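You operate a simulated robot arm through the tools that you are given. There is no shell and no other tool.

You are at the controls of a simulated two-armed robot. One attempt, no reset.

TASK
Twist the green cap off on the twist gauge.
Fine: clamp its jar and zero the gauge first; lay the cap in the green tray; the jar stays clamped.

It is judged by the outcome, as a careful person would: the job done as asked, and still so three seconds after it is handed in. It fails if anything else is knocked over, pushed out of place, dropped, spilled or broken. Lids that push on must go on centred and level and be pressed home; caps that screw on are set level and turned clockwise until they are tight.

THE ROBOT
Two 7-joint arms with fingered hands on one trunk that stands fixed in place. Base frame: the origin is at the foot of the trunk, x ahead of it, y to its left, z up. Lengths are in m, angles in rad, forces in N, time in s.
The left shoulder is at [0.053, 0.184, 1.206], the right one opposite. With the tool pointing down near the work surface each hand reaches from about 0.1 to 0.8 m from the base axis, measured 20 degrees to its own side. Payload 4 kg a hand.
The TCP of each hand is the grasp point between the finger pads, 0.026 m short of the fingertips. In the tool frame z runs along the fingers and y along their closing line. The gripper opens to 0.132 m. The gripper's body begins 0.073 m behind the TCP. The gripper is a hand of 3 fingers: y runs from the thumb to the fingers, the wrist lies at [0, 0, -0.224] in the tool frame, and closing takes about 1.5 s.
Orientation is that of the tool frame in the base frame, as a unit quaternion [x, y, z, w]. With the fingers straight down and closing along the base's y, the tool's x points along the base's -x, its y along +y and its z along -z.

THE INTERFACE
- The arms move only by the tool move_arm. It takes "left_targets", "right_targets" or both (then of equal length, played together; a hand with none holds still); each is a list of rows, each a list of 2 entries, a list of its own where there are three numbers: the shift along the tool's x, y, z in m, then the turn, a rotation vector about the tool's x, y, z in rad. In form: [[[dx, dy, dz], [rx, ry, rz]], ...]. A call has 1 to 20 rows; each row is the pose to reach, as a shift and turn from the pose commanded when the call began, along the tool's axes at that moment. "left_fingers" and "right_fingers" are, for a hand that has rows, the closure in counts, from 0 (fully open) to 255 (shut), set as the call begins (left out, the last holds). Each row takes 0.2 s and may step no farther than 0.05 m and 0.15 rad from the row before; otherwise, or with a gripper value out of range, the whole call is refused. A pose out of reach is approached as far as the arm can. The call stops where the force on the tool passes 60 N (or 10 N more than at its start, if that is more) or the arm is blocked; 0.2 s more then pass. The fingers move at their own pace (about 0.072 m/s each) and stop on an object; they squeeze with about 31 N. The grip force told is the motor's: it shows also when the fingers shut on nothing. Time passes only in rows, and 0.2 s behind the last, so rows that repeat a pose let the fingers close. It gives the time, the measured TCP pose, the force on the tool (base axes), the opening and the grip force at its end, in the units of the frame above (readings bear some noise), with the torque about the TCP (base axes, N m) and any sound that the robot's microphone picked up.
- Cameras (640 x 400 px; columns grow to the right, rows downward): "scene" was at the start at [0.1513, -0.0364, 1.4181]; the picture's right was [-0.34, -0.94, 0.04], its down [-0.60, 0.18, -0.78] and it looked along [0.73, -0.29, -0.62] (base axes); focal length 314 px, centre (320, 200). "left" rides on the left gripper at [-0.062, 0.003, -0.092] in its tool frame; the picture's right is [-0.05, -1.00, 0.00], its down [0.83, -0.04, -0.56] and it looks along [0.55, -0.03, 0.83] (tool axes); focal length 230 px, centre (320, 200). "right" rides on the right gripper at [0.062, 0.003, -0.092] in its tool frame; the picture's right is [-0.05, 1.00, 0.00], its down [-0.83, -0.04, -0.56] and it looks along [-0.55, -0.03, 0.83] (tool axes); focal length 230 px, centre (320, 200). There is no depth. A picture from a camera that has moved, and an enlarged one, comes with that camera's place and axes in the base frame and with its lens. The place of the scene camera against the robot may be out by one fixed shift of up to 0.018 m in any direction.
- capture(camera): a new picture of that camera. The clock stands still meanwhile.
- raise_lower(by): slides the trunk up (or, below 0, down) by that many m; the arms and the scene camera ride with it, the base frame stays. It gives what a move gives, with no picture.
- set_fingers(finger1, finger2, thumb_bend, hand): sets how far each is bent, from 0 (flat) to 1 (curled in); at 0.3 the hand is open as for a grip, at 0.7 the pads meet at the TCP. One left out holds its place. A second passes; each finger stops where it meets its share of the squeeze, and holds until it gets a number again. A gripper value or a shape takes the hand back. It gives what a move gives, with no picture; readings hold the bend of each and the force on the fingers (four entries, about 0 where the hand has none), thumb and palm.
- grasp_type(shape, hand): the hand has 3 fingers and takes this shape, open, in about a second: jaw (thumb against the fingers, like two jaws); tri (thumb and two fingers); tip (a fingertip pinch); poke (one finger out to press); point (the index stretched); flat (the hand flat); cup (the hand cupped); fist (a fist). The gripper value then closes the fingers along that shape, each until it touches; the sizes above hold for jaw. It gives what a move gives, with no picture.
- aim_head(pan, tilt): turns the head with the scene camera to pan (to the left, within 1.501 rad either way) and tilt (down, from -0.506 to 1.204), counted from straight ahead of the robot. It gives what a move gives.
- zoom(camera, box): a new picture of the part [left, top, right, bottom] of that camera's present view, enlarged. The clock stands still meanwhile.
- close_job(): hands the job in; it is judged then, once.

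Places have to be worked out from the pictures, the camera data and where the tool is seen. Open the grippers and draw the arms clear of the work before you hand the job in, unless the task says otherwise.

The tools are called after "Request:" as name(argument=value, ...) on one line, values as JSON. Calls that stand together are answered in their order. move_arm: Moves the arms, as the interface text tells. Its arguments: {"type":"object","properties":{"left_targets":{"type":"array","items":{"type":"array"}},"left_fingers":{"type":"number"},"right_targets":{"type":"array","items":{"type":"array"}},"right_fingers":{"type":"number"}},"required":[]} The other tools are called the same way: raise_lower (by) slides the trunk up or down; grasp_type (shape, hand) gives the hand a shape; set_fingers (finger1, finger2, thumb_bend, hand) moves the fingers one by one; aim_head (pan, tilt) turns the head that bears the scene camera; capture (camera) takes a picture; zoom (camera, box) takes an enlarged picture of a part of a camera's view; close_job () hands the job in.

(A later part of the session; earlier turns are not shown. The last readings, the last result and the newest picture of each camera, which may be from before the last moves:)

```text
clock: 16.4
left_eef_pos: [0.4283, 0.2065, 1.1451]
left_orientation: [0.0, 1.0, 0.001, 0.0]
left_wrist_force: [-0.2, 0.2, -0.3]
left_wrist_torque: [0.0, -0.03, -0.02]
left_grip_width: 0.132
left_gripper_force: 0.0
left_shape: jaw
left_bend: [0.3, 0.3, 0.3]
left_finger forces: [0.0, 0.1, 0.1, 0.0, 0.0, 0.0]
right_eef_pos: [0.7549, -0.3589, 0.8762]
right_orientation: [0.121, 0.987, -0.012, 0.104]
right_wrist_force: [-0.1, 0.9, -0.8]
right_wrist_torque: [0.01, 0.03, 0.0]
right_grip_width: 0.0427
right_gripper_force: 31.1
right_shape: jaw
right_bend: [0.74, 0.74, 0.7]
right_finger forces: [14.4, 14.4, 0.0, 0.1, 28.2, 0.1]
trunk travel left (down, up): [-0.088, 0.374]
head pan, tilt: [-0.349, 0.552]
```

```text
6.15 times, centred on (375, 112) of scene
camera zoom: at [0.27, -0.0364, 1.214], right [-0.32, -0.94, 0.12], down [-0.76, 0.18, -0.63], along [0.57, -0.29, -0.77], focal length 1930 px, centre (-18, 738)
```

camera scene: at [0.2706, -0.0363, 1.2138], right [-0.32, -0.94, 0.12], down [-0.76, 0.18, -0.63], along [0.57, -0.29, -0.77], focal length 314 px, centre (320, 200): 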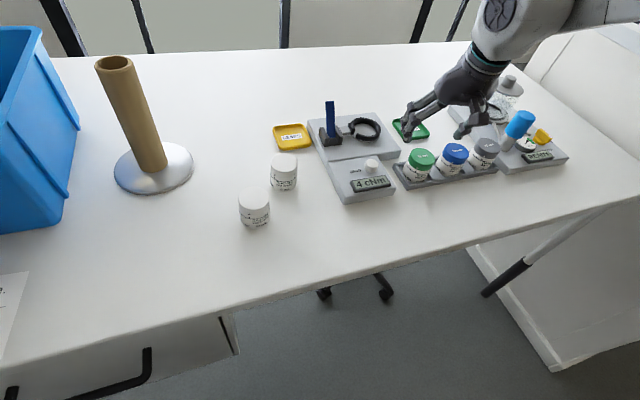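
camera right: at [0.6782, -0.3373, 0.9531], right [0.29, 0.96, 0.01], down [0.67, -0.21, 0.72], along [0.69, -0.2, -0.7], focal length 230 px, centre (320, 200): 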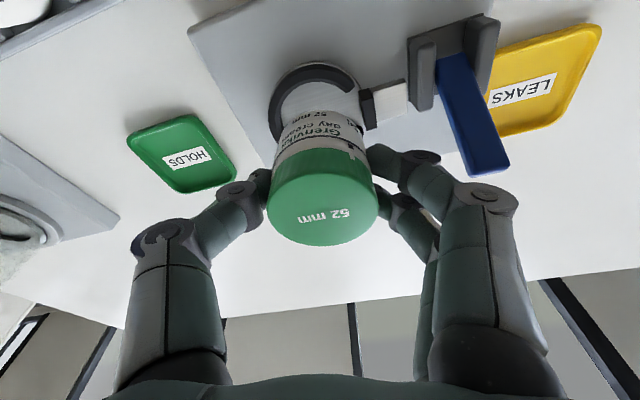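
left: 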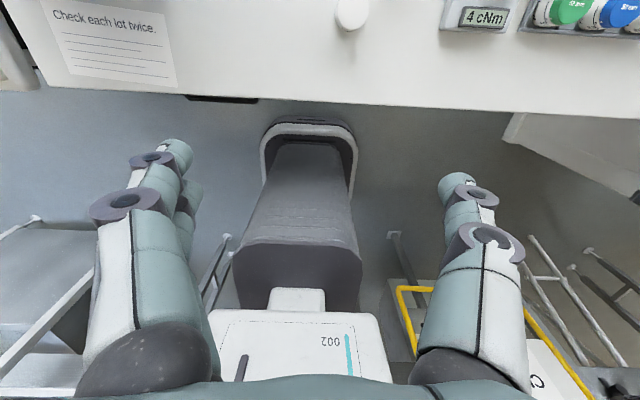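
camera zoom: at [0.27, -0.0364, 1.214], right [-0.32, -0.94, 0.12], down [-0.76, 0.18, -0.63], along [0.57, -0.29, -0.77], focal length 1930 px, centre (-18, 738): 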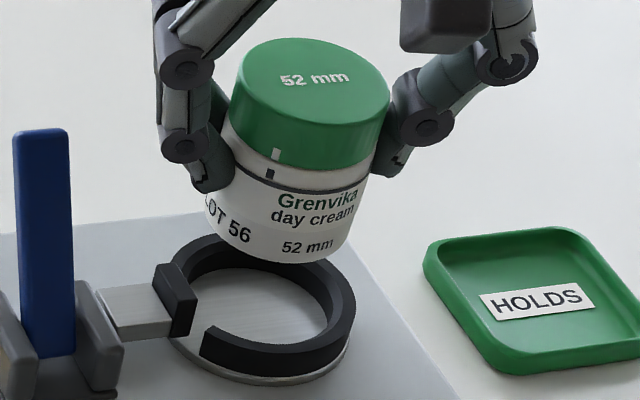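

Both are within a few mm. I lower the jar until its base is just above the ring top, where parallax vanishes, and compare again.

Request:
move_arm(right_targets=[[[0.0021, 0, 0.0098], [0, 0, 0]], [[0.0042, 0, 0.0196], [0, 0, 0]], [[0.006, 0, 0.0284], [0, 0, 0]], [[0.006, 0, 0.0284], [0, 0, 0]]])

Request:
zoom(camera="right", box=[245, 80, 405, 180])

Request:
zoom(camera="scene", box=[345, 90, 405, 145])

Request:
zoom(camera="right", box=[240, 140, 400, 260])

```text
clock: 17.4
left_eef_pos: [0.4283, 0.2065, 1.1448]
left_orientation: [0.0, 1.0, 0.001, 0.0]
left_wrist_force: [0.4, -0.3, 0.9]
left_wrist_torque: [0.0, 0.04, -0.01]
left_grip_width: 0.1316
left_gripper_force: 0.0
left_shape: jaw
left_bend: [0.3, 0.3, 0.3]
left_finger forces: [0.0, 0.0, 0.1, 0.0, 0.0, 0.1]
right_eef_pos: [0.7562, -0.359, 0.8452]
right_orientation: [0.121, 0.987, -0.013, 0.103]
right_wrist_force: [0.3, 0.0, -1.1]
right_wrist_torque: [-0.02, 0.0, 0.03]
right_grip_width: 0.0427
right_gripper_force: 30.9
right_shape: jaw
right_bend: [0.74, 0.73, 0.7]
right_finger forces: [14.3, 14.6, 0.0, 0.0, 28.1, 0.0]
trunk travel left (down, up): [-0.088, 0.374]
head pan, tilt: [-0.349, 0.552]
```

```text
4.00 times, centred on (325, 130) of right
camera zoom: at [0.6797, -0.3372, 0.9222], right [0.29, 0.96, 0.01], down [0.67, -0.21, 0.72], along [0.69, -0.2, -0.7], focal length 920 px, centre (300, 480)
```

zoom: 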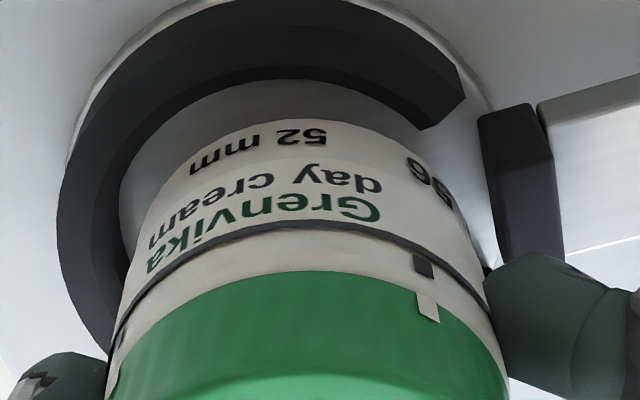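

```text
7.27 times, centred on (375, 118) of scene
camera zoom: at [0.2705, -0.0362, 1.2139], right [-0.32, -0.94, 0.12], down [-0.76, 0.18, -0.63], along [0.57, -0.29, -0.77], focal length 2281 px, centre (-80, 800)
```

zoom: 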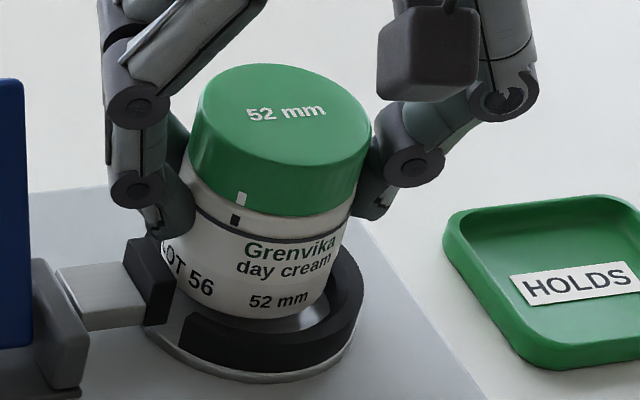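

```text
3.33 times, centred on (320, 200) of right
camera zoom: at [0.6797, -0.3372, 0.9222], right [0.29, 0.96, 0.01], down [0.67, -0.21, 0.72], along [0.69, -0.2, -0.7], focal length 767 px, centre (320, 200)
```

zoom: 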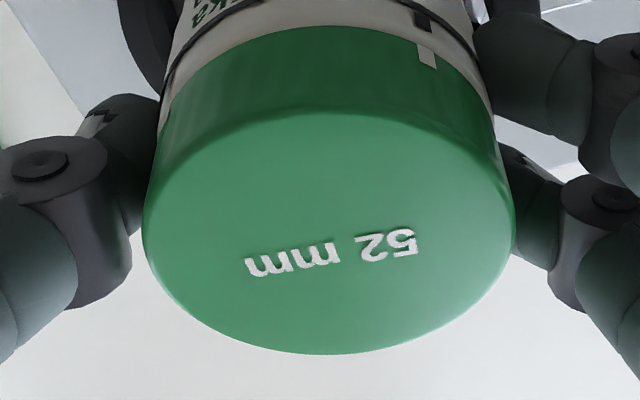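

The jar seems about 3 mm too far towards +y relative to the ring. I zoom closer on both edges to pin the offset before correcting.

Request:
zoom(camera="right", box=[250, 80, 330, 180])

Request:
zoom(camera="right", box=[310, 80, 390, 160])

Request:
zoom(camera="scene", box=[360, 115, 400, 143])

```text
4.00 times, centred on (290, 130) of right
camera zoom: at [0.6797, -0.3372, 0.9222], right [0.29, 0.96, 0.01], down [0.67, -0.21, 0.72], along [0.69, -0.2, -0.7], focal length 920 px, centre (440, 480)
```

zoom: 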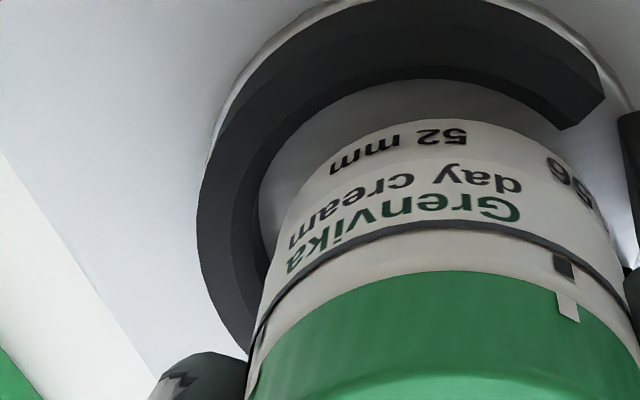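

```text
5.00 times, centred on (350, 120) of right
camera zoom: at [0.6797, -0.3372, 0.9222], right [0.29, 0.96, 0.01], down [0.67, -0.21, 0.72], along [0.69, -0.2, -0.7], focal length 1150 px, centre (170, 600)
```

zoom: 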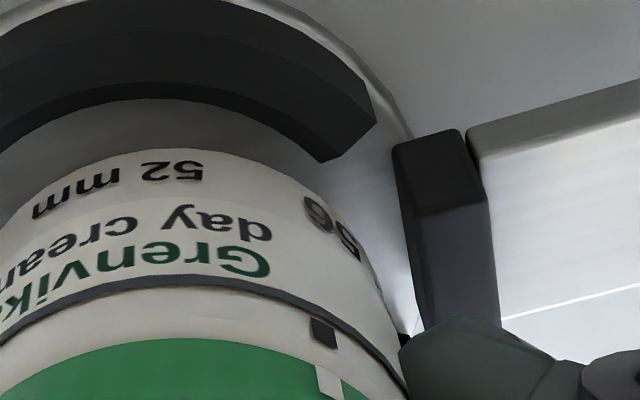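

```text
14.29 times, centred on (380, 129) of scene
camera zoom: at [0.2705, -0.0362, 1.2139], right [-0.32, -0.94, 0.12], down [-0.76, 0.18, -0.63], along [0.57, -0.29, -0.77], focal length 4480 px, centre (-537, 1214)
```

zoom: 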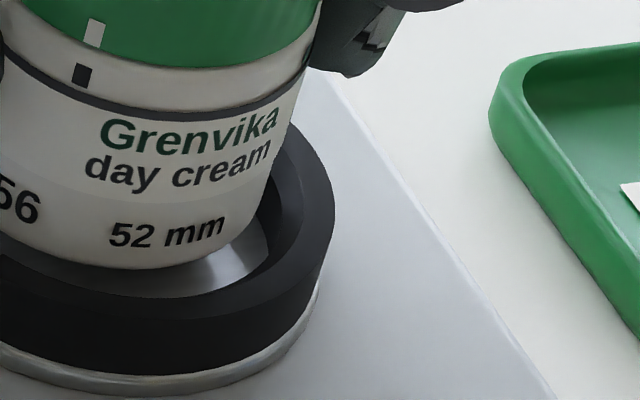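

The estimate depends on the ring's exact height, somewhere 0.789–0.796, so the offset is 0–4 mm in y. I correct 1.5 mm towards -y and lower 4 mm gently, letting the wrist force tell about contact.

Request:
move_arm(right_targets=[[[0.0, -0.0015, 0], [0, 0, 0]], [[0.0004, -0.0015, 0.002], [0, 0, 0]], [[0.0008, -0.0015, 0.0039], [0, 0, 0]], [[0.0008, -0.0015, 0.0039], [0, 0, 0]]])

```text
clock: 18.4
left_eef_pos: [0.4272, 0.2065, 1.1453]
left_orientation: [0.0, 1.0, 0.0, -0.001]
left_wrist_force: [-0.8, -0.6, 0.9]
left_wrist_torque: [0.0, 0.01, -0.01]
left_grip_width: 0.1318
left_gripper_force: 0.1
left_shape: jaw
left_bend: [0.3, 0.3, 0.3]
left_finger forces: [0.0, 0.1, 0.1, 0.0, 0.1, 0.1]
right_eef_pos: [0.7572, -0.3616, 0.8431]
right_orientation: [0.121, 0.987, -0.012, 0.104]
right_wrist_force: [-3.6, -0.6, 5.3]
right_wrist_torque: [0.03, 0.02, -0.02]
right_grip_width: 0.0427
right_gripper_force: 31.3
right_shape: jaw
right_bend: [0.74, 0.74, 0.7]
right_finger forces: [15.1, 14.9, 0.0, 0.0, 29.4, 0.0]
trunk travel left (down, up): [-0.088, 0.374]
head pan, tilt: [-0.349, 0.552]
```

Contact: the ring pushes up 5 N and towards -x 3.6 N, so the jar sits too far out in x; ring top is ≈ 0.796. I shift 1.5 mm towards -x and watch the forces.

Request:
move_arm(right_targets=[[[0.0014, -0.0004, -0.0003], [0, 0, 0]], [[0.0014, -0.0004, -0.0003], [0, 0, 0]]])

```text
clock: 18.9
left_eef_pos: [0.4278, 0.2067, 1.1451]
left_orientation: [-0.001, 1.0, 0.001, 0.001]
left_wrist_force: [0.8, -0.5, 0.4]
left_wrist_torque: [-0.01, 0.01, -0.01]
left_grip_width: 0.132
left_gripper_force: 0.2
left_shape: jaw
left_bend: [0.3, 0.3, 0.3]
left_finger forces: [0.1, 0.1, 0.1, 0.1, 0.0, 0.0]
right_eef_pos: [0.7538, -0.3617, 0.843]
right_orientation: [0.12, 0.987, -0.013, 0.103]
right_wrist_force: [-3.1, 0.4, 2.6]
right_wrist_torque: [0.05, -0.02, 0.02]
right_grip_width: 0.0428
right_gripper_force: 30.8
right_shape: jaw
right_bend: [0.74, 0.74, 0.7]
right_finger forces: [15.2, 15.4, 0.1, 0.1, 29.1, 0.0]
trunk travel left (down, up): [-0.088, 0.374]
head pan, tilt: [-0.349, 0.552]
```

The upward force halved. I continue another 1.5 mm towards -x.

Request:
move_arm(right_targets=[[[0.0014, -0.0004, -0.0003], [0, 0, 0]], [[0.0014, -0.0004, -0.0003], [0, 0, 0]]])

```text
clock: 19.6
left_eef_pos: [0.4288, 0.2075, 1.1439]
left_orientation: [0.001, 1.0, 0.0, 0.001]
left_wrist_force: [0.3, 0.3, 0.6]
left_wrist_torque: [-0.01, 0.0, -0.03]
left_grip_width: 0.1318
left_gripper_force: 0.0
left_shape: jaw
left_bend: [0.3, 0.3, 0.3]
left_finger forces: [0.0, 0.0, 0.1, 0.0, 0.0, 0.0]
right_eef_pos: [0.7532, -0.361, 0.8413]
right_orientation: [0.122, 0.987, -0.013, 0.104]
right_wrist_force: [0.2, 0.3, -1.0]
right_wrist_torque: [-0.02, -0.04, 0.0]
right_grip_width: 0.0428
right_gripper_force: 31.0
right_shape: jaw
right_bend: [0.74, 0.74, 0.7]
right_finger forces: [14.6, 15.6, 0.0, 0.0, 29.2, 0.0]
trunk travel left (down, up): [-0.088, 0.374]
head pan, tilt: [-0.349, 0.552]
```

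Free again. I lower another 4 mm in two small steps.

Request:
move_arm(right_targets=[[[0.0004, 0, 0.002], [0, 0, 0]], [[0.0008, 0, 0.0039], [0, 0, 0]], [[0.0008, 0, 0.0039], [0, 0, 0]]])

```text
clock: 20.4
left_eef_pos: [0.4277, 0.2066, 1.1455]
left_orientation: [0.0, 1.0, 0.0, 0.0]
left_wrist_force: [0.2, -0.5, 0.4]
left_wrist_torque: [0.0, -0.02, 0.0]
left_grip_width: 0.132
left_gripper_force: 0.1
left_shape: jaw
left_bend: [0.3, 0.3, 0.3]
left_finger forces: [0.0, 0.0, 0.1, 0.1, 0.1, 0.1]
right_eef_pos: [0.7541, -0.3603, 0.8393]
right_orientation: [0.122, 0.987, -0.012, 0.104]
right_wrist_force: [1.2, -0.8, 2.1]
right_wrist_torque: [0.12, -0.01, -0.02]
right_grip_width: 0.0427
right_gripper_force: 30.3
right_shape: jaw
right_bend: [0.74, 0.74, 0.7]
right_finger forces: [19.2, 15.1, 0.0, 0.0, 29.9, 0.1]
trunk travel left (down, up): [-0.088, 0.374]
head pan, tilt: [-0.349, 0.552]
```

Small forces (+x 1.2, -y 0.8, up about 3). I look at the scene to see how the jar sits before going on.

Request:
zoom(camera="scene", box=[345, 95, 400, 145])

Request:
zoom(camera="right", box=[245, 80, 405, 180])

```text
8.00 times, centred on (372, 120) of scene
camera zoom: at [0.2703, -0.0362, 1.214], right [-0.32, -0.94, 0.12], down [-0.76, 0.18, -0.63], along [0.57, -0.29, -0.77], focal length 2509 px, centre (-100, 840)
```

zoom: 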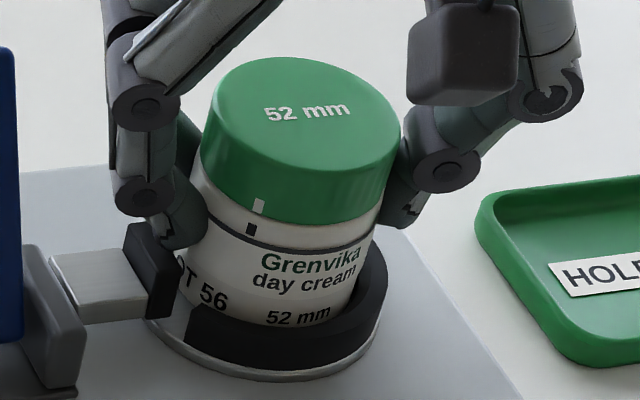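

```text
4.00 times, centred on (325, 130) of right
camera zoom: at [0.6765, -0.3388, 0.9155], right [0.29, 0.96, 0.01], down [0.66, -0.21, 0.72], along [0.69, -0.2, -0.7], focal length 920 px, centre (300, 480)
```

zoom: 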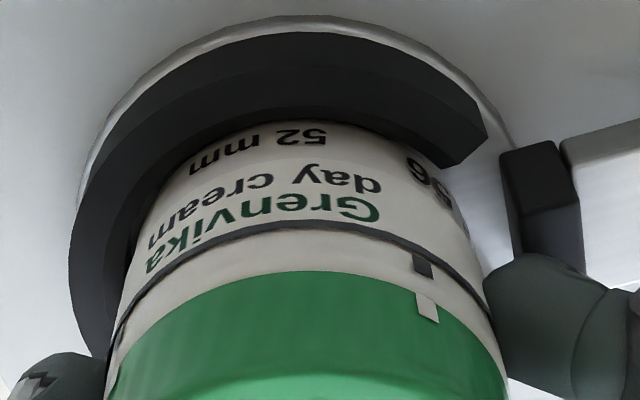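

The jar base is already inside the ring rim, roughly centred. I nudge 0.5 mm (+x, -y) and lower 3 mm more, watching that the fingertips don't meet the clamp pad.

Request:
move_arm(right_targets=[[[-0.0006, -0.0004, 0], [0, 0, 0]], [[-0.0003, -0.0004, 0.0015], [0, 0, 0]], [[0.0, -0.0004, 0.003], [0, 0, 0]], [[0.0, -0.0004, 0.003], [0, 0, 0]]])

```text
clock: 21.4
left_eef_pos: [0.4266, 0.2073, 1.1448]
left_orientation: [0.0, 1.0, 0.0, 0.001]
left_wrist_force: [-0.5, -0.1, -0.5]
left_wrist_torque: [0.01, 0.02, 0.01]
left_grip_width: 0.1319
left_gripper_force: 0.1
left_shape: jaw
left_bend: [0.3, 0.3, 0.3]
left_finger forces: [0.0, 0.0, 0.1, 0.1, 0.0, 0.0]
right_eef_pos: [0.754, -0.3609, 0.8377]
right_orientation: [0.122, 0.987, -0.013, 0.106]
right_wrist_force: [4.2, -1.4, 14.7]
right_wrist_torque: [0.52, -0.06, -0.09]
right_grip_width: 0.0433
right_gripper_force: 31.7
right_shape: jaw
right_bend: [0.75, 0.74, 0.7]
right_finger forces: [32.6, 14.6, 0.1, 0.1, 32.1, 0.0]
trunk travel left (down, up): [-0.088, 0.374]
head pan, tilt: [-0.349, 0.552]
```

Finger 1 reads 33 N and the torque says the upward push is 35 mm out on the +y side: a fingertip is resting on the clamp pad, not the jar. I back up 14 mm and turn the hand with the jar -60° about the vertical so the fingers go to the far side, clear of the pad.

Request:
move_arm(right_targets=[[[-0.0015, 0, -0.0068], [0, 0, 0]], [[-0.0029, 0, -0.0137], [0, 0, 0]], [[-0.0029, 0, -0.0137], [0.0272, 0, 0.128]], [[-0.0028, 0.0001, -0.0137], [0.0545, 0, 0.256]], [[-0.0026, 0.0002, -0.0137], [0.0817, 0, 0.384]], [[-0.0025, 0.0003, -0.0138], [0.1089, 0, 0.512]], [[-0.0023, 0.0004, -0.0138], [0.1361, 0, 0.64]], [[-0.0021, 0.0005, -0.0139], [0.1634, 0, 0.768]], [[-0.002, 0.0006, -0.0139], [0.1906, 0, 0.896]], [[-0.0018, 0.0007, -0.0139], [0.2178, 0, 1.024]], [[-0.0018, 0.0007, -0.0139], [0.2178, 0, 1.024]]])

Request:
capture(camera="right")

Request:
zoom(camera="scene", box=[330, 75, 420, 150])

```text
clock: 23.8
left_eef_pos: [0.4286, 0.2072, 1.1447]
left_orientation: [0.0, 1.0, -0.001, 0.0]
left_wrist_force: [0.8, 0.1, 0.4]
left_wrist_torque: [-0.04, -0.04, 0.0]
left_grip_width: 0.1319
left_gripper_force: 0.0
left_shape: jaw
left_bend: [0.3, 0.3, 0.3]
left_finger forces: [0.0, 0.0, 0.1, 0.1, 0.1, 0.1]
right_eef_pos: [0.7666, -0.3939, 0.8552]
right_orientation: [0.597, 0.796, -0.062, 0.082]
right_wrist_force: [-0.5, 0.5, -1.5]
right_wrist_torque: [-0.01, -0.02, -0.01]
right_grip_width: 0.0431
right_gripper_force: 31.6
right_shape: jaw
right_bend: [0.74, 0.74, 0.7]
right_finger forces: [15.2, 15.7, 0.0, 0.1, 29.6, 0.0]
right hand out of reach, approached as far as the arm can: row 10, 11
trunk travel left (down, up): [-0.088, 0.374]
head pan, tilt: [-0.349, 0.552]
```

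```text
taken
camera right: at [0.7471, -0.3171, 0.9321], right [0.97, 0.23, 0.01], down [0.16, -0.68, 0.71], along [0.17, -0.69, -0.7], focal length 230 px, centre (320, 200)
```

right: 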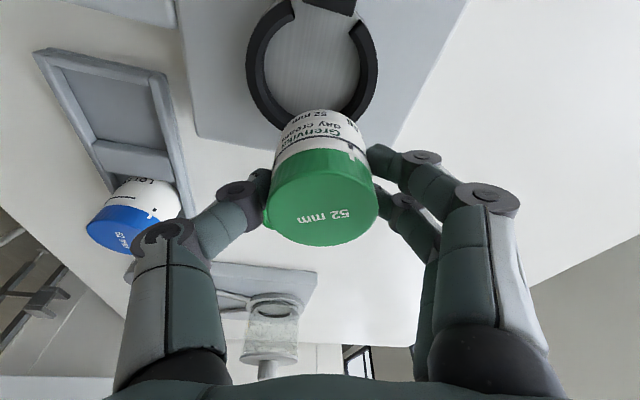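

```text
5.33 times, centred on (375, 112) of scene
camera zoom: at [0.2704, -0.0357, 1.2139], right [-0.32, -0.94, 0.12], down [-0.76, 0.18, -0.63], along [0.57, -0.29, -0.77], focal length 1672 px, centre (27, 667)
```

zoom: 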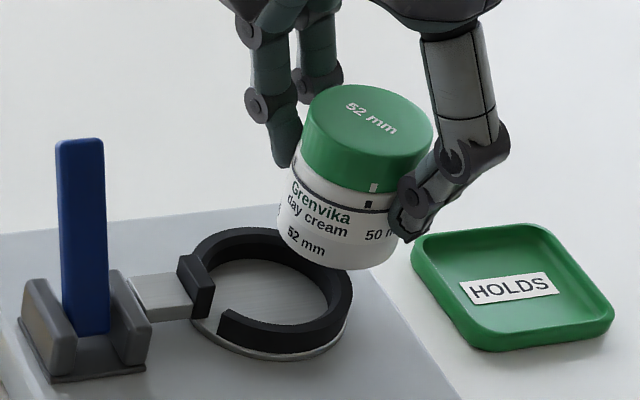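

Yaw -74° ran into an arm limit and the hand slid off sideways (in free air, nothing touched). The limit lay beyond about -67°, so I turn back to -58° and bring the jar over the ring centre again, slightly higher.

Request:
move_arm(right_targets=[[[-0.0017, 0, -0.0078], [-0.029, 0, -0.1365]], [[0.007, -0.001, -0.01], [-0.058, 0, -0.2729]], [[0.02, -0.0022, -0.0126], [-0.058, 0, -0.2729]], [[0.0337, -0.0036, -0.0154], [-0.058, 0, -0.2729]], [[0.0337, -0.0036, -0.0154], [-0.058, 0, -0.2729]]])

Request:
zoom(camera="right", box=[230, 30, 410, 180])

Request:
zoom(camera="scene", box=[330, 75, 420, 150])

```text
clock: 24.9
left_eef_pos: [0.4288, 0.2071, 1.1444]
left_orientation: [0.001, 1.0, 0.0, 0.0]
left_wrist_force: [-0.2, 0.5, 0.6]
left_wrist_torque: [-0.03, -0.02, 0.01]
left_grip_width: 0.1318
left_gripper_force: 0.1
left_shape: jaw
left_bend: [0.3, 0.3, 0.3]
left_finger forces: [0.1, 0.0, 0.1, 0.0, 0.0, 0.0]
right_eef_pos: [0.7542, -0.3584, 0.8619]
right_orientation: [0.482, 0.87, -0.051, 0.092]
right_wrist_force: [0.3, -0.4, -1.0]
right_wrist_torque: [-0.01, 0.01, 0.02]
right_grip_width: 0.0432
right_gripper_force: 30.9
right_shape: jaw
right_bend: [0.74, 0.74, 0.7]
right_finger forces: [15.0, 15.6, 0.1, 0.1, 29.5, 0.0]
trunk travel left (down, up): [-0.088, 0.374]
head pan, tilt: [-0.349, 0.552]
```

```text
2.67 times, centred on (320, 105) of right
camera zoom: at [0.7143, -0.2911, 0.9389], right [0.87, 0.49, 0.01], down [0.33, -0.61, 0.72], along [0.35, -0.62, -0.7], focal length 614 px, centre (320, 453)
```

zoom: 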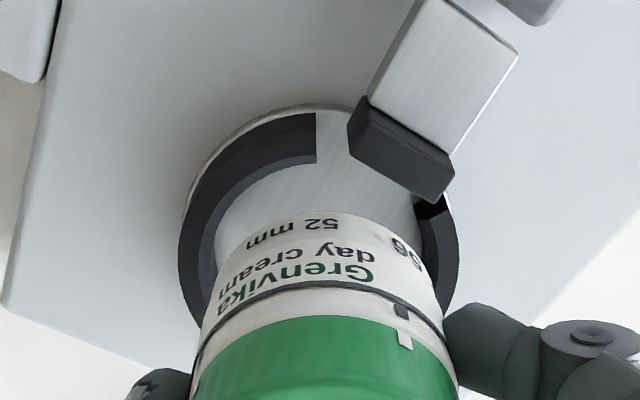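

```text
5.33 times, centred on (375, 112) of scene
camera zoom: at [0.2708, -0.0365, 1.2137], right [-0.32, -0.94, 0.12], down [-0.76, 0.18, -0.63], along [0.57, -0.29, -0.77], focal length 1672 px, centre (27, 667)
```

zoom: 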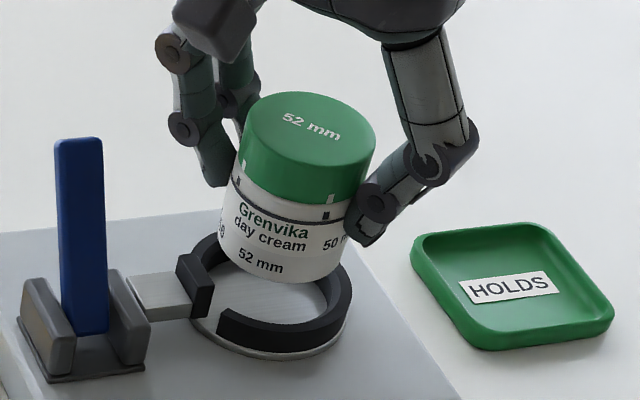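

Good view: fingers and thumb now clear the pad. I lower to just at the ring top with a slight position correction, then feel my way in.

Request:
move_arm(right_targets=[[[0.0013, -0.0008, 0.0078], [0, 0, 0]], [[0.0023, -0.0008, 0.0127], [0, 0, 0]], [[0.0031, -0.0008, 0.0166], [0, 0, 0]], [[0.0031, -0.0008, 0.0166], [0, 0, 0]]])

Request:
zoom(camera="right", box=[230, 60, 410, 180])

```text
clock: 25.9
left_eef_pos: [0.4276, 0.2072, 1.1447]
left_orientation: [0.0, 1.0, 0.001, 0.0]
left_wrist_force: [0.4, -0.3, -0.3]
left_wrist_torque: [0.01, -0.01, -0.02]
left_grip_width: 0.1317
left_gripper_force: 0.1
left_shape: jaw
left_bend: [0.3, 0.3, 0.3]
left_finger forces: [0.0, 0.1, 0.0, 0.0, 0.0, 0.0]
right_eef_pos: [0.755, -0.3594, 0.8457]
right_orientation: [0.482, 0.87, -0.052, 0.091]
right_wrist_force: [0.6, -0.7, -1.5]
right_wrist_torque: [0.03, 0.02, -0.01]
right_grip_width: 0.0434
right_gripper_force: 31.0
right_shape: jaw
right_bend: [0.74, 0.74, 0.7]
right_finger forces: [15.1, 15.7, 0.0, 0.1, 29.5, 0.0]
trunk travel left (down, up): [-0.088, 0.374]
head pan, tilt: [-0.349, 0.552]
```

```text
3.33 times, centred on (320, 120) of right
camera zoom: at [0.714, -0.2919, 0.9224], right [0.87, 0.49, 0.01], down [0.33, -0.61, 0.72], along [0.35, -0.62, -0.7], focal length 767 px, centre (320, 467)
```

zoom: 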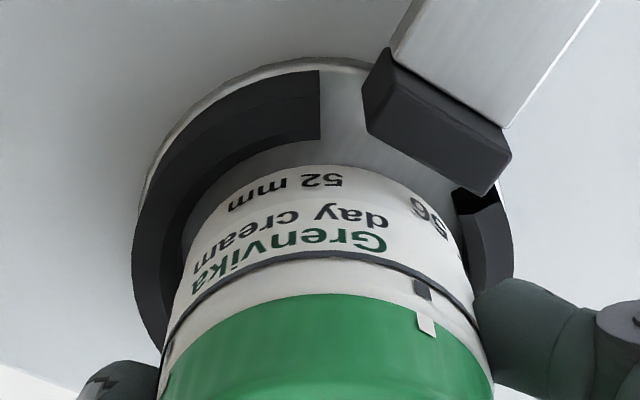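

In image-right the jar is centred in the ring; in depth the near gap looks about 2 mm too wide. I shift about 1.4 mm towards the camera and lower 3 mm.

Request:
move_arm(right_targets=[[[0.0014, -0.0001, -0.0003], [0, 0, 0]], [[0.0017, -0.0001, 0.0012], [0, 0, 0]], [[0.002, -0.0001, 0.0026], [0, 0, 0]], [[0.002, -0.0001, 0.0026], [0, 0, 0]]])

```text
clock: 26.9
left_eef_pos: [0.4283, 0.207, 1.1436]
left_orientation: [0.0, 1.0, 0.001, 0.001]
left_wrist_force: [-0.2, 0.7, 0.0]
left_wrist_torque: [0.03, 0.03, -0.01]
left_grip_width: 0.1319
left_gripper_force: 0.1
left_shape: jaw
left_bend: [0.3, 0.3, 0.3]
left_finger forces: [0.0, 0.1, 0.0, 0.1, 0.0, 0.0]
right_eef_pos: [0.7535, -0.3594, 0.8434]
right_orientation: [0.481, 0.87, -0.051, 0.091]
right_wrist_force: [-0.2, 0.1, -0.1]
right_wrist_torque: [0.01, 0.04, 0.0]
right_grip_width: 0.0429
right_gripper_force: 31.1
right_shape: jaw
right_bend: [0.74, 0.74, 0.7]
right_finger forces: [15.2, 15.6, 0.1, 0.0, 29.6, 0.0]
trunk travel left (down, up): [-0.088, 0.374]
head pan, tilt: [-0.349, 0.552]
```

No contact so far at TCP z 0.843. I lower a further 4 mm.

Request:
move_arm(right_targets=[[[0.0004, 0, 0.002], [0, 0, 0]], [[0.0008, 0, 0.0039], [0, 0, 0]], [[0.0008, 0, 0.0039], [0, 0, 0]]])

```text
clock: 27.8
left_eef_pos: [0.4288, 0.2068, 1.1447]
left_orientation: [0.0, 1.0, -0.001, 0.0]
left_wrist_force: [0.3, 0.6, 0.5]
left_wrist_torque: [0.0, -0.05, -0.01]
left_grip_width: 0.1318
left_gripper_force: 0.1
left_shape: jaw
left_bend: [0.3, 0.3, 0.3]
left_finger forces: [0.0, 0.0, 0.0, 0.0, 0.0, 0.0]
right_eef_pos: [0.7536, -0.3599, 0.8394]
right_orientation: [0.482, 0.87, -0.05, 0.091]
right_wrist_force: [0.2, -0.1, -0.3]
right_wrist_torque: [-0.03, -0.01, -0.02]
right_grip_width: 0.0432
right_gripper_force: 30.8
right_shape: jaw
right_bend: [0.74, 0.74, 0.7]
right_finger forces: [15.2, 15.6, 0.1, 0.0, 29.5, 0.0]
trunk travel left (down, up): [-0.088, 0.374]
head pan, tilt: [-0.349, 0.552]
```

Still free at 0.839, so the jar is going into the ring. I lower another 4 mm.

Request:
move_arm(right_targets=[[[0.0004, 0, 0.002], [0, 0, 0]], [[0.0008, 0, 0.0039], [0, 0, 0]], [[0.0008, 0, 0.0039], [0, 0, 0]]])

Request:
zoom(camera="right", box=[230, 60, 410, 180])

Request:
zoom(camera="scene", box=[335, 85, 405, 145])

```text
clock: 28.6
left_eef_pos: [0.4281, 0.2074, 1.1439]
left_orientation: [0.0, 1.0, 0.0, 0.0]
left_wrist_force: [0.8, 0.6, 0.9]
left_wrist_torque: [0.01, 0.02, -0.01]
left_grip_width: 0.1322
left_gripper_force: 0.0
left_shape: jaw
left_bend: [0.3, 0.3, 0.3]
left_finger forces: [0.0, 0.0, 0.0, 0.0, 0.1, 0.0]
right_eef_pos: [0.7543, -0.3592, 0.8349]
right_orientation: [0.483, 0.87, -0.052, 0.091]
right_wrist_force: [-0.1, -0.5, 0.2]
right_wrist_torque: [0.0, 0.05, -0.03]
right_grip_width: 0.043
right_gripper_force: 30.7
right_shape: jaw
right_bend: [0.74, 0.74, 0.7]
right_finger forces: [15.2, 15.7, 0.1, 0.0, 29.9, 0.0]
trunk travel left (down, up): [-0.088, 0.374]
head pan, tilt: [-0.349, 0.552]
```

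```text
3.33 times, centred on (320, 120) of right
camera zoom: at [0.7135, -0.2909, 0.9123], right [0.87, 0.49, 0.01], down [0.33, -0.61, 0.72], along [0.35, -0.62, -0.7], focal length 767 px, centre (320, 467)
```

zoom: 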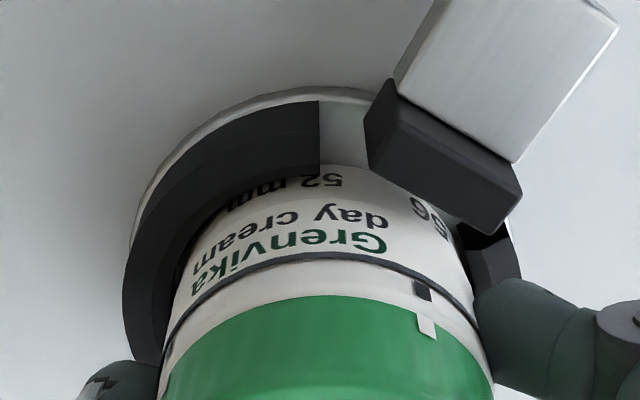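

```text
6.67 times, centred on (370, 115) of scene
camera zoom: at [0.2705, -0.0363, 1.2139], right [-0.32, -0.94, 0.12], down [-0.76, 0.18, -0.63], along [0.57, -0.29, -0.77], focal length 2091 px, centre (-13, 767)
```

zoom: 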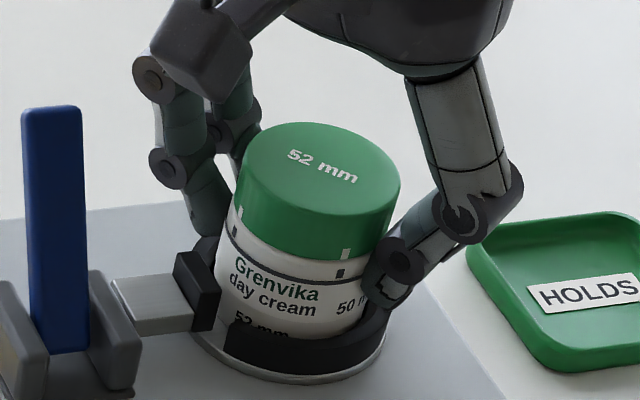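

The jar is inside the ring. I lower in 2 mm steps until the base meets the disc.

Request:
move_arm(right_targets=[[[0.0004, 0, 0.002], [0, 0, 0]], [[0.0006, 0, 0.003], [0, 0, 0]], [[0.0006, 0, 0.003], [0, 0, 0]]])

```text
clock: 29.4
left_eef_pos: [0.427, 0.2084, 1.1454]
left_orientation: [0.0, 1.0, 0.001, 0.001]
left_wrist_force: [0.1, -0.4, 0.1]
left_wrist_torque: [0.03, -0.01, 0.06]
left_grip_width: 0.132
left_gripper_force: 0.1
left_shape: jaw
left_bend: [0.3, 0.3, 0.3]
left_finger forces: [0.1, 0.0, 0.1, 0.0, 0.0, 0.0]
right_eef_pos: [0.7532, -0.3593, 0.835]
right_orientation: [0.483, 0.87, -0.05, 0.092]
right_wrist_force: [0.5, -1.5, 12.1]
right_wrist_torque: [-0.09, 0.07, 0.0]
right_grip_width: 0.0433
right_gripper_force: 30.6
right_shape: jaw
right_bend: [0.74, 0.74, 0.7]
right_finger forces: [16.1, 16.6, 0.0, 0.0, 31.5, 0.1]
trunk travel left (down, up): [-0.088, 0.374]
head pan, tilt: [-0.349, 0.552]
```

12 N straight up with almost no torque: the base has met the disc. I check the pictures for level and seating before letting go.

Request:
zoom(camera="scene", box=[345, 95, 400, 145])

Request:
zoom(camera="right", box=[260, 70, 400, 160])

```text
8.00 times, centred on (372, 120) of scene
camera zoom: at [0.2689, -0.0356, 1.2145], right [-0.32, -0.94, 0.12], down [-0.76, 0.18, -0.63], along [0.57, -0.29, -0.77], focal length 2509 px, centre (-100, 840)
```

zoom: 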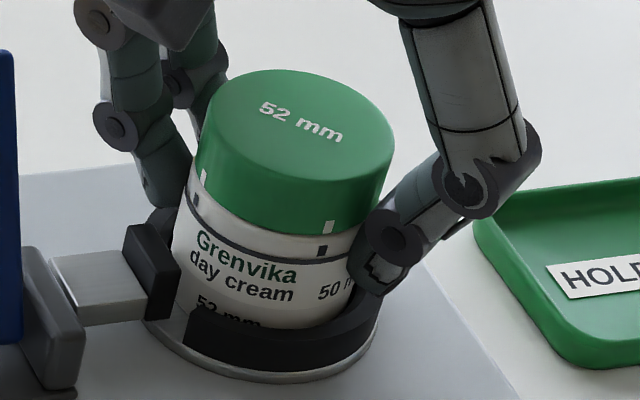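

```text
4.44 times, centred on (330, 115) of right
camera zoom: at [0.7132, -0.2909, 0.9115], right [0.87, 0.49, 0.01], down [0.33, -0.61, 0.72], along [0.36, -0.62, -0.7], focal length 1022 px, centre (276, 578)
```

zoom: 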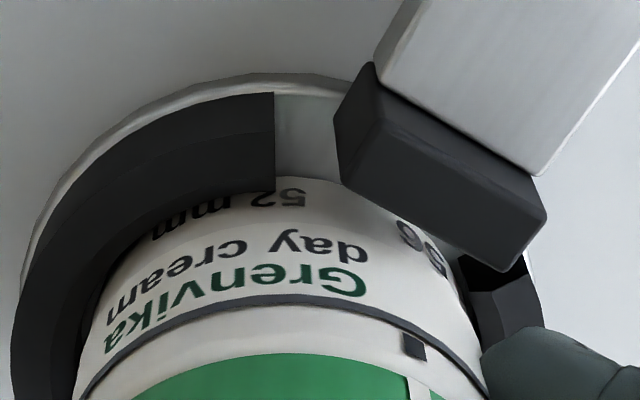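

The jar is seated and upright in the ring. I open the fingers to about 86 mm (not wider, to stay clear of pad and lever).

Request:
move_arm(right_targets=[[[0, 0, 0], [0, 0, 0]], [[0, 0, 0], [0, 0, 0]], [[0, 0, 0], [0, 0, 0]], [[0, 0, 0], [0, 0, 0]]], right_fingers=90)

Request:
capture(camera="right")

Request:
zoom(camera="scene", box=[335, 85, 405, 145])

```text
clock: 30.4
left_eef_pos: [0.428, 0.208, 1.1425]
left_orientation: [0.001, 1.0, 0.0, 0.001]
left_wrist_force: [-0.5, -0.5, 0.4]
left_wrist_torque: [0.04, -0.02, -0.01]
left_grip_width: 0.1318
left_gripper_force: 0.1
left_shape: jaw
left_bend: [0.3, 0.3, 0.3]
left_finger forces: [0.1, 0.1, 0.1, 0.0, 0.0, 0.0]
right_eef_pos: [0.754, -0.3599, 0.8311]
right_orientation: [0.481, 0.87, -0.051, 0.091]
right_wrist_force: [0.3, -1.0, 0.5]
right_wrist_torque: [-0.01, 0.01, 0.03]
right_grip_width: 0.0851
right_gripper_force: 0.0
right_shape: jaw
right_bend: [0.7, 0.7, 0.68]
right_finger forces: [0.0, 0.0, 0.0, 0.0, 0.0, 0.0]
trunk travel left (down, up): [-0.088, 0.374]
head pan, tilt: [-0.349, 0.552]
```

```text
taken
camera right: at [0.7141, -0.2915, 0.9083], right [0.87, 0.49, 0.01], down [0.33, -0.61, 0.72], along [0.35, -0.62, -0.7], focal length 230 px, centre (320, 200)
```

right: 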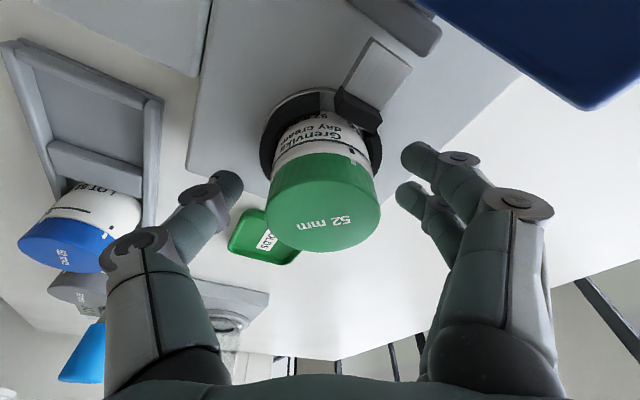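

```text
6.67 times, centred on (370, 115) of scene
camera zoom: at [0.271, -0.0363, 1.2136], right [-0.32, -0.94, 0.12], down [-0.76, 0.18, -0.63], along [0.57, -0.29, -0.77], focal length 2091 px, centre (-13, 767)
```

zoom: 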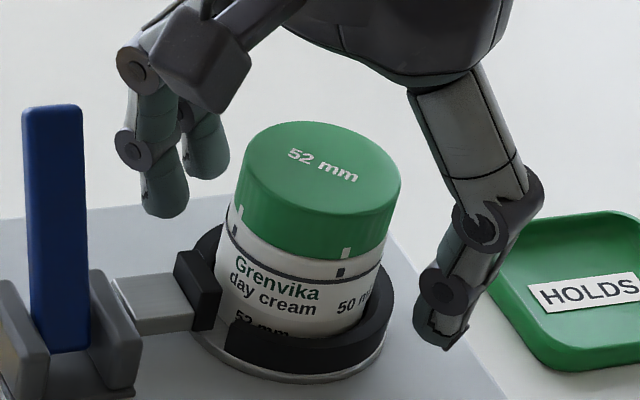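

The jar stands in the ring on its own. I lift the hand straight up and move inward, taking the tilt out, so I can turn it for the lever.

Request:
move_arm(right_targets=[[[-0.0083, 0, -0.0391], [0, 0, 0]], [[-0.0166, 0, -0.0782], [0, 0, 0]], [[0.0051, -0.0213, -0.0965], [0, 0.07, 0]], [[0.0269, -0.0425, -0.1147], [0, 0.14, 0]], [[0.0486, -0.0638, -0.133], [0, 0.2094, 0]], [[0.0486, -0.0638, -0.133], [0, 0.2094, 0]]])

Request:
zoom(camera="scene", box=[310, 85, 410, 155])

```text
clock: 31.8
left_eef_pos: [0.429, 0.2066, 1.1434]
left_orientation: [0.0, 1.0, 0.001, 0.0]
left_wrist_force: [0.1, 0.2, 0.2]
left_wrist_torque: [0.02, -0.03, -0.03]
left_grip_width: 0.1319
left_gripper_force: 0.0
left_shape: jaw
left_bend: [0.3, 0.3, 0.3]
left_finger forces: [0.1, 0.0, 0.0, 0.0, 0.0, 0.1]
right_eef_pos: [0.6594, -0.3317, 0.9506]
right_orientation: [0.484, 0.875, 0.0, -0.001]
right_wrist_force: [0.9, -0.1, -1.0]
right_wrist_torque: [0.0, -0.01, 0.01]
right_grip_width: 0.0852
right_gripper_force: 0.1
right_shape: jaw
right_bend: [0.7, 0.7, 0.68]
right_finger forces: [0.1, 0.0, 0.0, 0.1, 0.1, 0.1]
trunk travel left (down, up): [-0.088, 0.374]
head pan, tilt: [-0.349, 0.552]
```

```text
5.71 times, centred on (360, 120) of scene
camera zoom: at [0.2713, -0.0362, 1.2135], right [-0.32, -0.94, 0.12], down [-0.76, 0.18, -0.63], along [0.57, -0.29, -0.77], focal length 1792 px, centre (91, 657)
```

zoom: 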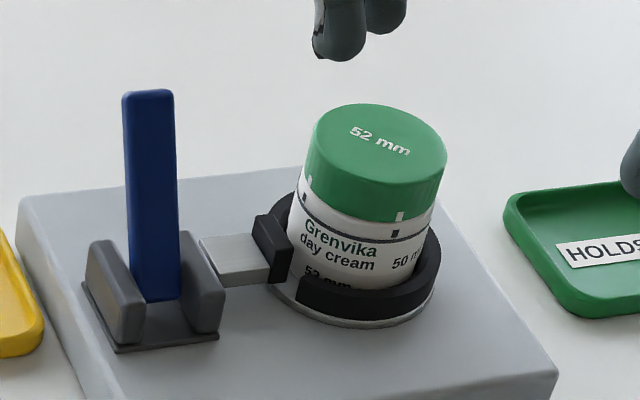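

The jar sits upright. I rotate the hand to yaw +90° at this height so thumb and fingers can straddle the lever in x, with the gap set to about 40 mm.

Request:
move_arm(right_targets=[[[0, 0, 0], [0, 0, -0.1434]], [[0, 0, 0], [0, 0, -0.2868]], [[0, 0, 0], [0, 0, -0.4302]], [[0, 0, 0], [0, 0, -0.5736]], [[0, 0, 0], [0, 0, -0.717]], [[0, 0, 0], [0, 0, -0.8604]], [[0, 0, 0], [0, 0, -1.0038]], [[0, 0, 0], [0, 0, -1.1472]], [[0, 0, 0], [0, 0, -1.2906]], [[0, 0, 0], [0, 0, -1.434]], [[0, 0, 0], [0, 0, -1.5774]], [[0, 0, 0], [0, 0, -1.7208]], [[0, 0, 0], [0, 0, -1.8642]], [[0, 0, 0], [0, 0, -2.0076]], [[0, 0, 0], [0, 0, -2.151]], [[0, 0, 0], [0, 0, -2.2944]], [[0, 0, 0], [0, 0, -2.4378]], [[0, 0, 0], [0, 0, -2.5812]]], right_fingers=175)

```text
clock: 35.5
left_eef_pos: [0.4292, 0.2068, 1.1444]
left_orientation: [0.0, 1.0, 0.0, 0.0]
left_wrist_force: [0.0, 0.4, -0.5]
left_wrist_torque: [-0.02, 0.0, 0.01]
left_grip_width: 0.132
left_gripper_force: 0.1
left_shape: jaw
left_bend: [0.3, 0.3, 0.3]
left_finger forces: [0.0, 0.0, 0.0, 0.0, 0.0, 0.1]
right_eef_pos: [0.658, -0.3294, 0.952]
right_orientation: [0.708, -0.706, 0.0, 0.001]
right_wrist_force: [-0.3, 0.5, 0.2]
right_wrist_torque: [0.01, 0.05, -0.02]
right_grip_width: 0.0419
right_gripper_force: 0.0
right_shape: jaw
right_bend: [0.73, 0.73, 0.7]
right_finger forces: [0.0, 0.1, 0.0, 0.0, 0.0, 0.0]
trunk travel left (down, up): [-0.088, 0.374]
head pan, tilt: [-0.349, 0.552]
```

Yaw +90° reached. I move above the lever top (0.776, -0.273) with a 15° forward tilt, staying 4 cm over it, then look.

Request:
move_arm(right_targets=[[[-0.0141, -0.028, 0.0], [0.065, 0, 0]], [[-0.0282, -0.056, 0.005], [0.13, 0, 0]], [[-0.0423, -0.084, 0.015], [0.195, 0, 0]], [[-0.0564, -0.112, 0.025], [0.2618, 0, 0]], [[-0.0564, -0.112, 0.025], [0.2618, 0, 0]]])

Request:
capture(camera="right")

Request:
zoom(camera="scene", box=[300, 60, 420, 150])

```text
clock: 36.8
left_eef_pos: [0.4271, 0.2078, 1.1442]
left_orientation: [0.0, 1.0, 0.0, 0.0]
left_wrist_force: [-0.6, -0.4, 0.1]
left_wrist_torque: [-0.02, 0.01, -0.02]
left_grip_width: 0.1319
left_gripper_force: 0.1
left_shape: jaw
left_bend: [0.3, 0.3, 0.3]
left_finger forces: [0.0, 0.1, 0.0, 0.1, 0.0, 0.1]
right_eef_pos: [0.7706, -0.2747, 0.9306]
right_orientation: [-0.701, 0.701, -0.093, 0.092]
right_wrist_force: [0.6, 0.4, 0.8]
right_wrist_torque: [-0.02, 0.02, -0.01]
right_grip_width: 0.0415
right_gripper_force: 0.1
right_shape: jaw
right_bend: [0.73, 0.73, 0.7]
right_finger forces: [0.0, 0.0, 0.0, 0.0, 0.1, 0.0]
trunk travel left (down, up): [-0.088, 0.374]
head pan, tilt: [-0.349, 0.552]
```

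```text
taken
camera right: at [0.743, -0.3358, 1.017], right [-0.96, 0.05, -0.26], down [-0.1, 0.83, 0.55], along [0.24, 0.55, -0.8], focal length 230 px, centre (320, 200)
```

right: 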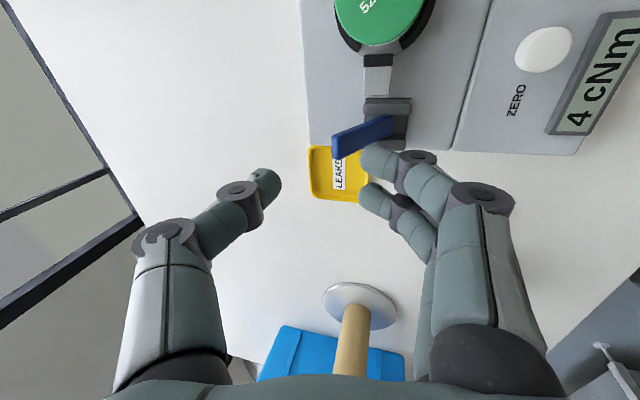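

```text
4.44 times, centred on (360, 105) of scene
camera zoom: at [0.2697, -0.0363, 1.2142], right [-0.32, -0.94, 0.12], down [-0.76, 0.18, -0.63], along [0.57, -0.29, -0.77], focal length 1394 px, centre (142, 622)
```

zoom: 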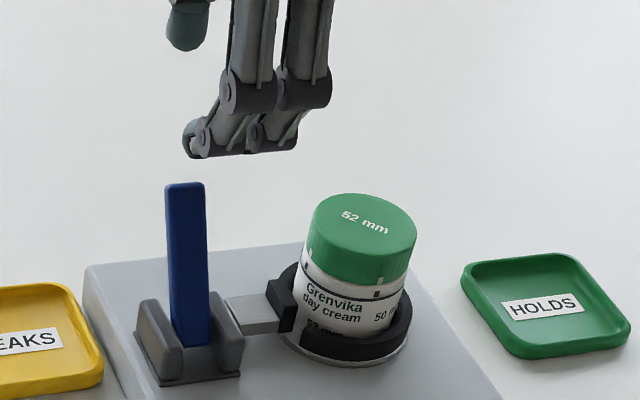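

The lever tip is right below between thumb and fingers. I open to about 60 mm and come down so the tip lies inside the gap without touching.

Request:
move_arm(right_targets=[[[0, 0, 0], [0, 0, 0]], [[0, 0, 0], [0, 0, 0]], [[0, 0.0065, 0.0259], [0, 0, 0]], [[0, 0.013, 0.0518], [0, 0, 0]], [[0, 0.0165, 0.066], [0, 0, 0]], [[0, 0.0194, 0.0777], [0, 0, 0]], [[0, 0.0194, 0.0777], [0, 0, 0]]], right_fingers=139)

Request:
capture(camera="right")

Request:
zoom(camera="scene", box=[300, 60, 420, 150])

```text
clock: 38.4
left_eef_pos: [0.4271, 0.2085, 1.1442]
left_orientation: [0.0, 1.0, 0.0, 0.0]
left_wrist_force: [-0.2, -0.3, -0.1]
left_wrist_torque: [-0.01, -0.01, -0.02]
left_grip_width: 0.1317
left_gripper_force: 0.0
left_shape: jaw
left_bend: [0.3, 0.3, 0.3]
left_finger forces: [0.0, 0.1, 0.0, 0.0, 0.0, 0.0]
right_eef_pos: [0.7734, -0.2728, 0.8483]
right_orientation: [-0.701, 0.701, -0.092, 0.091]
right_wrist_force: [-1.1, 0.2, -0.4]
right_wrist_torque: [-0.02, 0.02, -0.03]
right_grip_width: 0.0597
right_gripper_force: 0.0
right_shape: jaw
right_bend: [0.73, 0.73, 0.7]
right_finger forces: [0.1, 0.0, 0.0, 0.0, 0.1, 0.1]
trunk travel left (down, up): [-0.088, 0.374]
head pan, tilt: [-0.349, 0.552]
```

```text
taken
camera right: at [0.7453, -0.3351, 0.936], right [-0.96, 0.05, -0.26], down [-0.1, 0.83, 0.55], along [0.24, 0.55, -0.8], focal length 230 px, centre (320, 200)
```

right: 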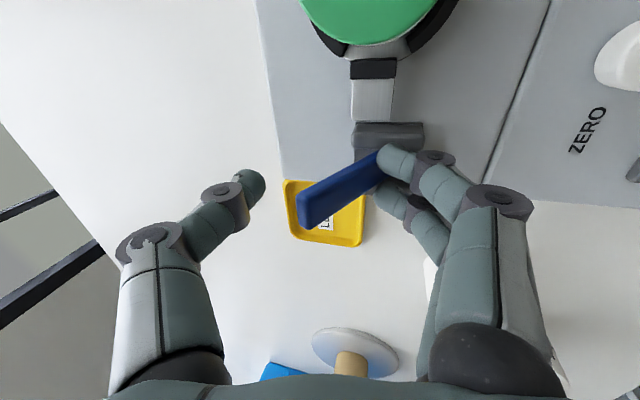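

```text
4.44 times, centred on (360, 105) of scene
camera zoom: at [0.2702, -0.0361, 1.214], right [-0.32, -0.94, 0.12], down [-0.76, 0.18, -0.63], along [0.57, -0.29, -0.77], focal length 1394 px, centre (142, 622)
```

zoom: 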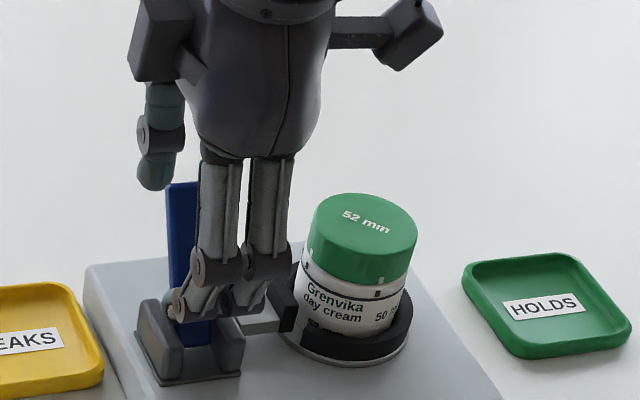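

Lever tip is at about (0.78, -0.273, 0.855), inside the gap. I test the pull towards the robot first: 16 mm in -x, checking thumb force.

Request:
move_arm(right_targets=[[[0, 0.0039, -0.001], [0, 0, 0]], [[0, 0.0077, -0.0021], [0, 0, 0]], [[0, 0.0116, -0.0031], [0, 0, 0]], [[0, 0.0155, -0.0041], [0, 0, 0]], [[0, 0.0155, -0.0041], [0, 0, 0]]])

Request:
capture(camera="right")

```text
clock: 39.5
left_eef_pos: [0.4282, 0.2071, 1.1453]
left_orientation: [0.001, 1.0, 0.0, 0.0]
left_wrist_force: [0.6, -0.5, -0.9]
left_wrist_torque: [-0.01, 0.01, 0.0]
left_grip_width: 0.132
left_gripper_force: 0.0
left_shape: jaw
left_bend: [0.3, 0.3, 0.3]
left_finger forces: [0.0, 0.0, 0.0, 0.0, 0.0, 0.1]
right_eef_pos: [0.7564, -0.273, 0.8481]
right_orientation: [-0.7, 0.702, -0.092, 0.093]
right_wrist_force: [-0.5, -0.7, -0.2]
right_wrist_torque: [-0.01, -0.02, 0.01]
right_grip_width: 0.0596
right_gripper_force: 0.0
right_shape: jaw
right_bend: [0.73, 0.73, 0.7]
right_finger forces: [0.0, 0.0, 0.0, 0.0, 0.1, 0.1]
trunk travel left (down, up): [-0.088, 0.374]
head pan, tilt: [-0.349, 0.552]
```

```text
taken
camera right: at [0.7285, -0.335, 0.9359], right [-0.96, 0.05, -0.26], down [-0.1, 0.83, 0.55], along [0.24, 0.55, -0.8], focal length 230 px, centre (320, 200)
```

right: 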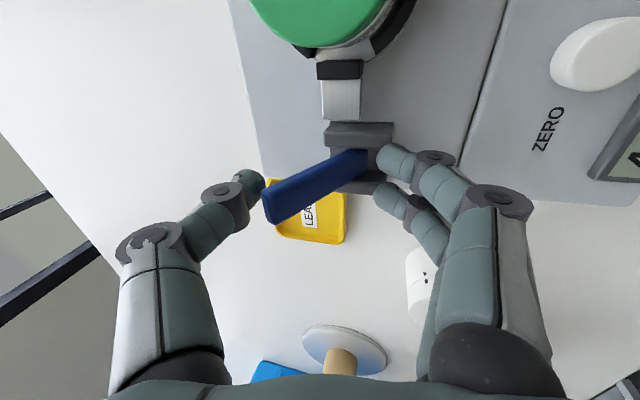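

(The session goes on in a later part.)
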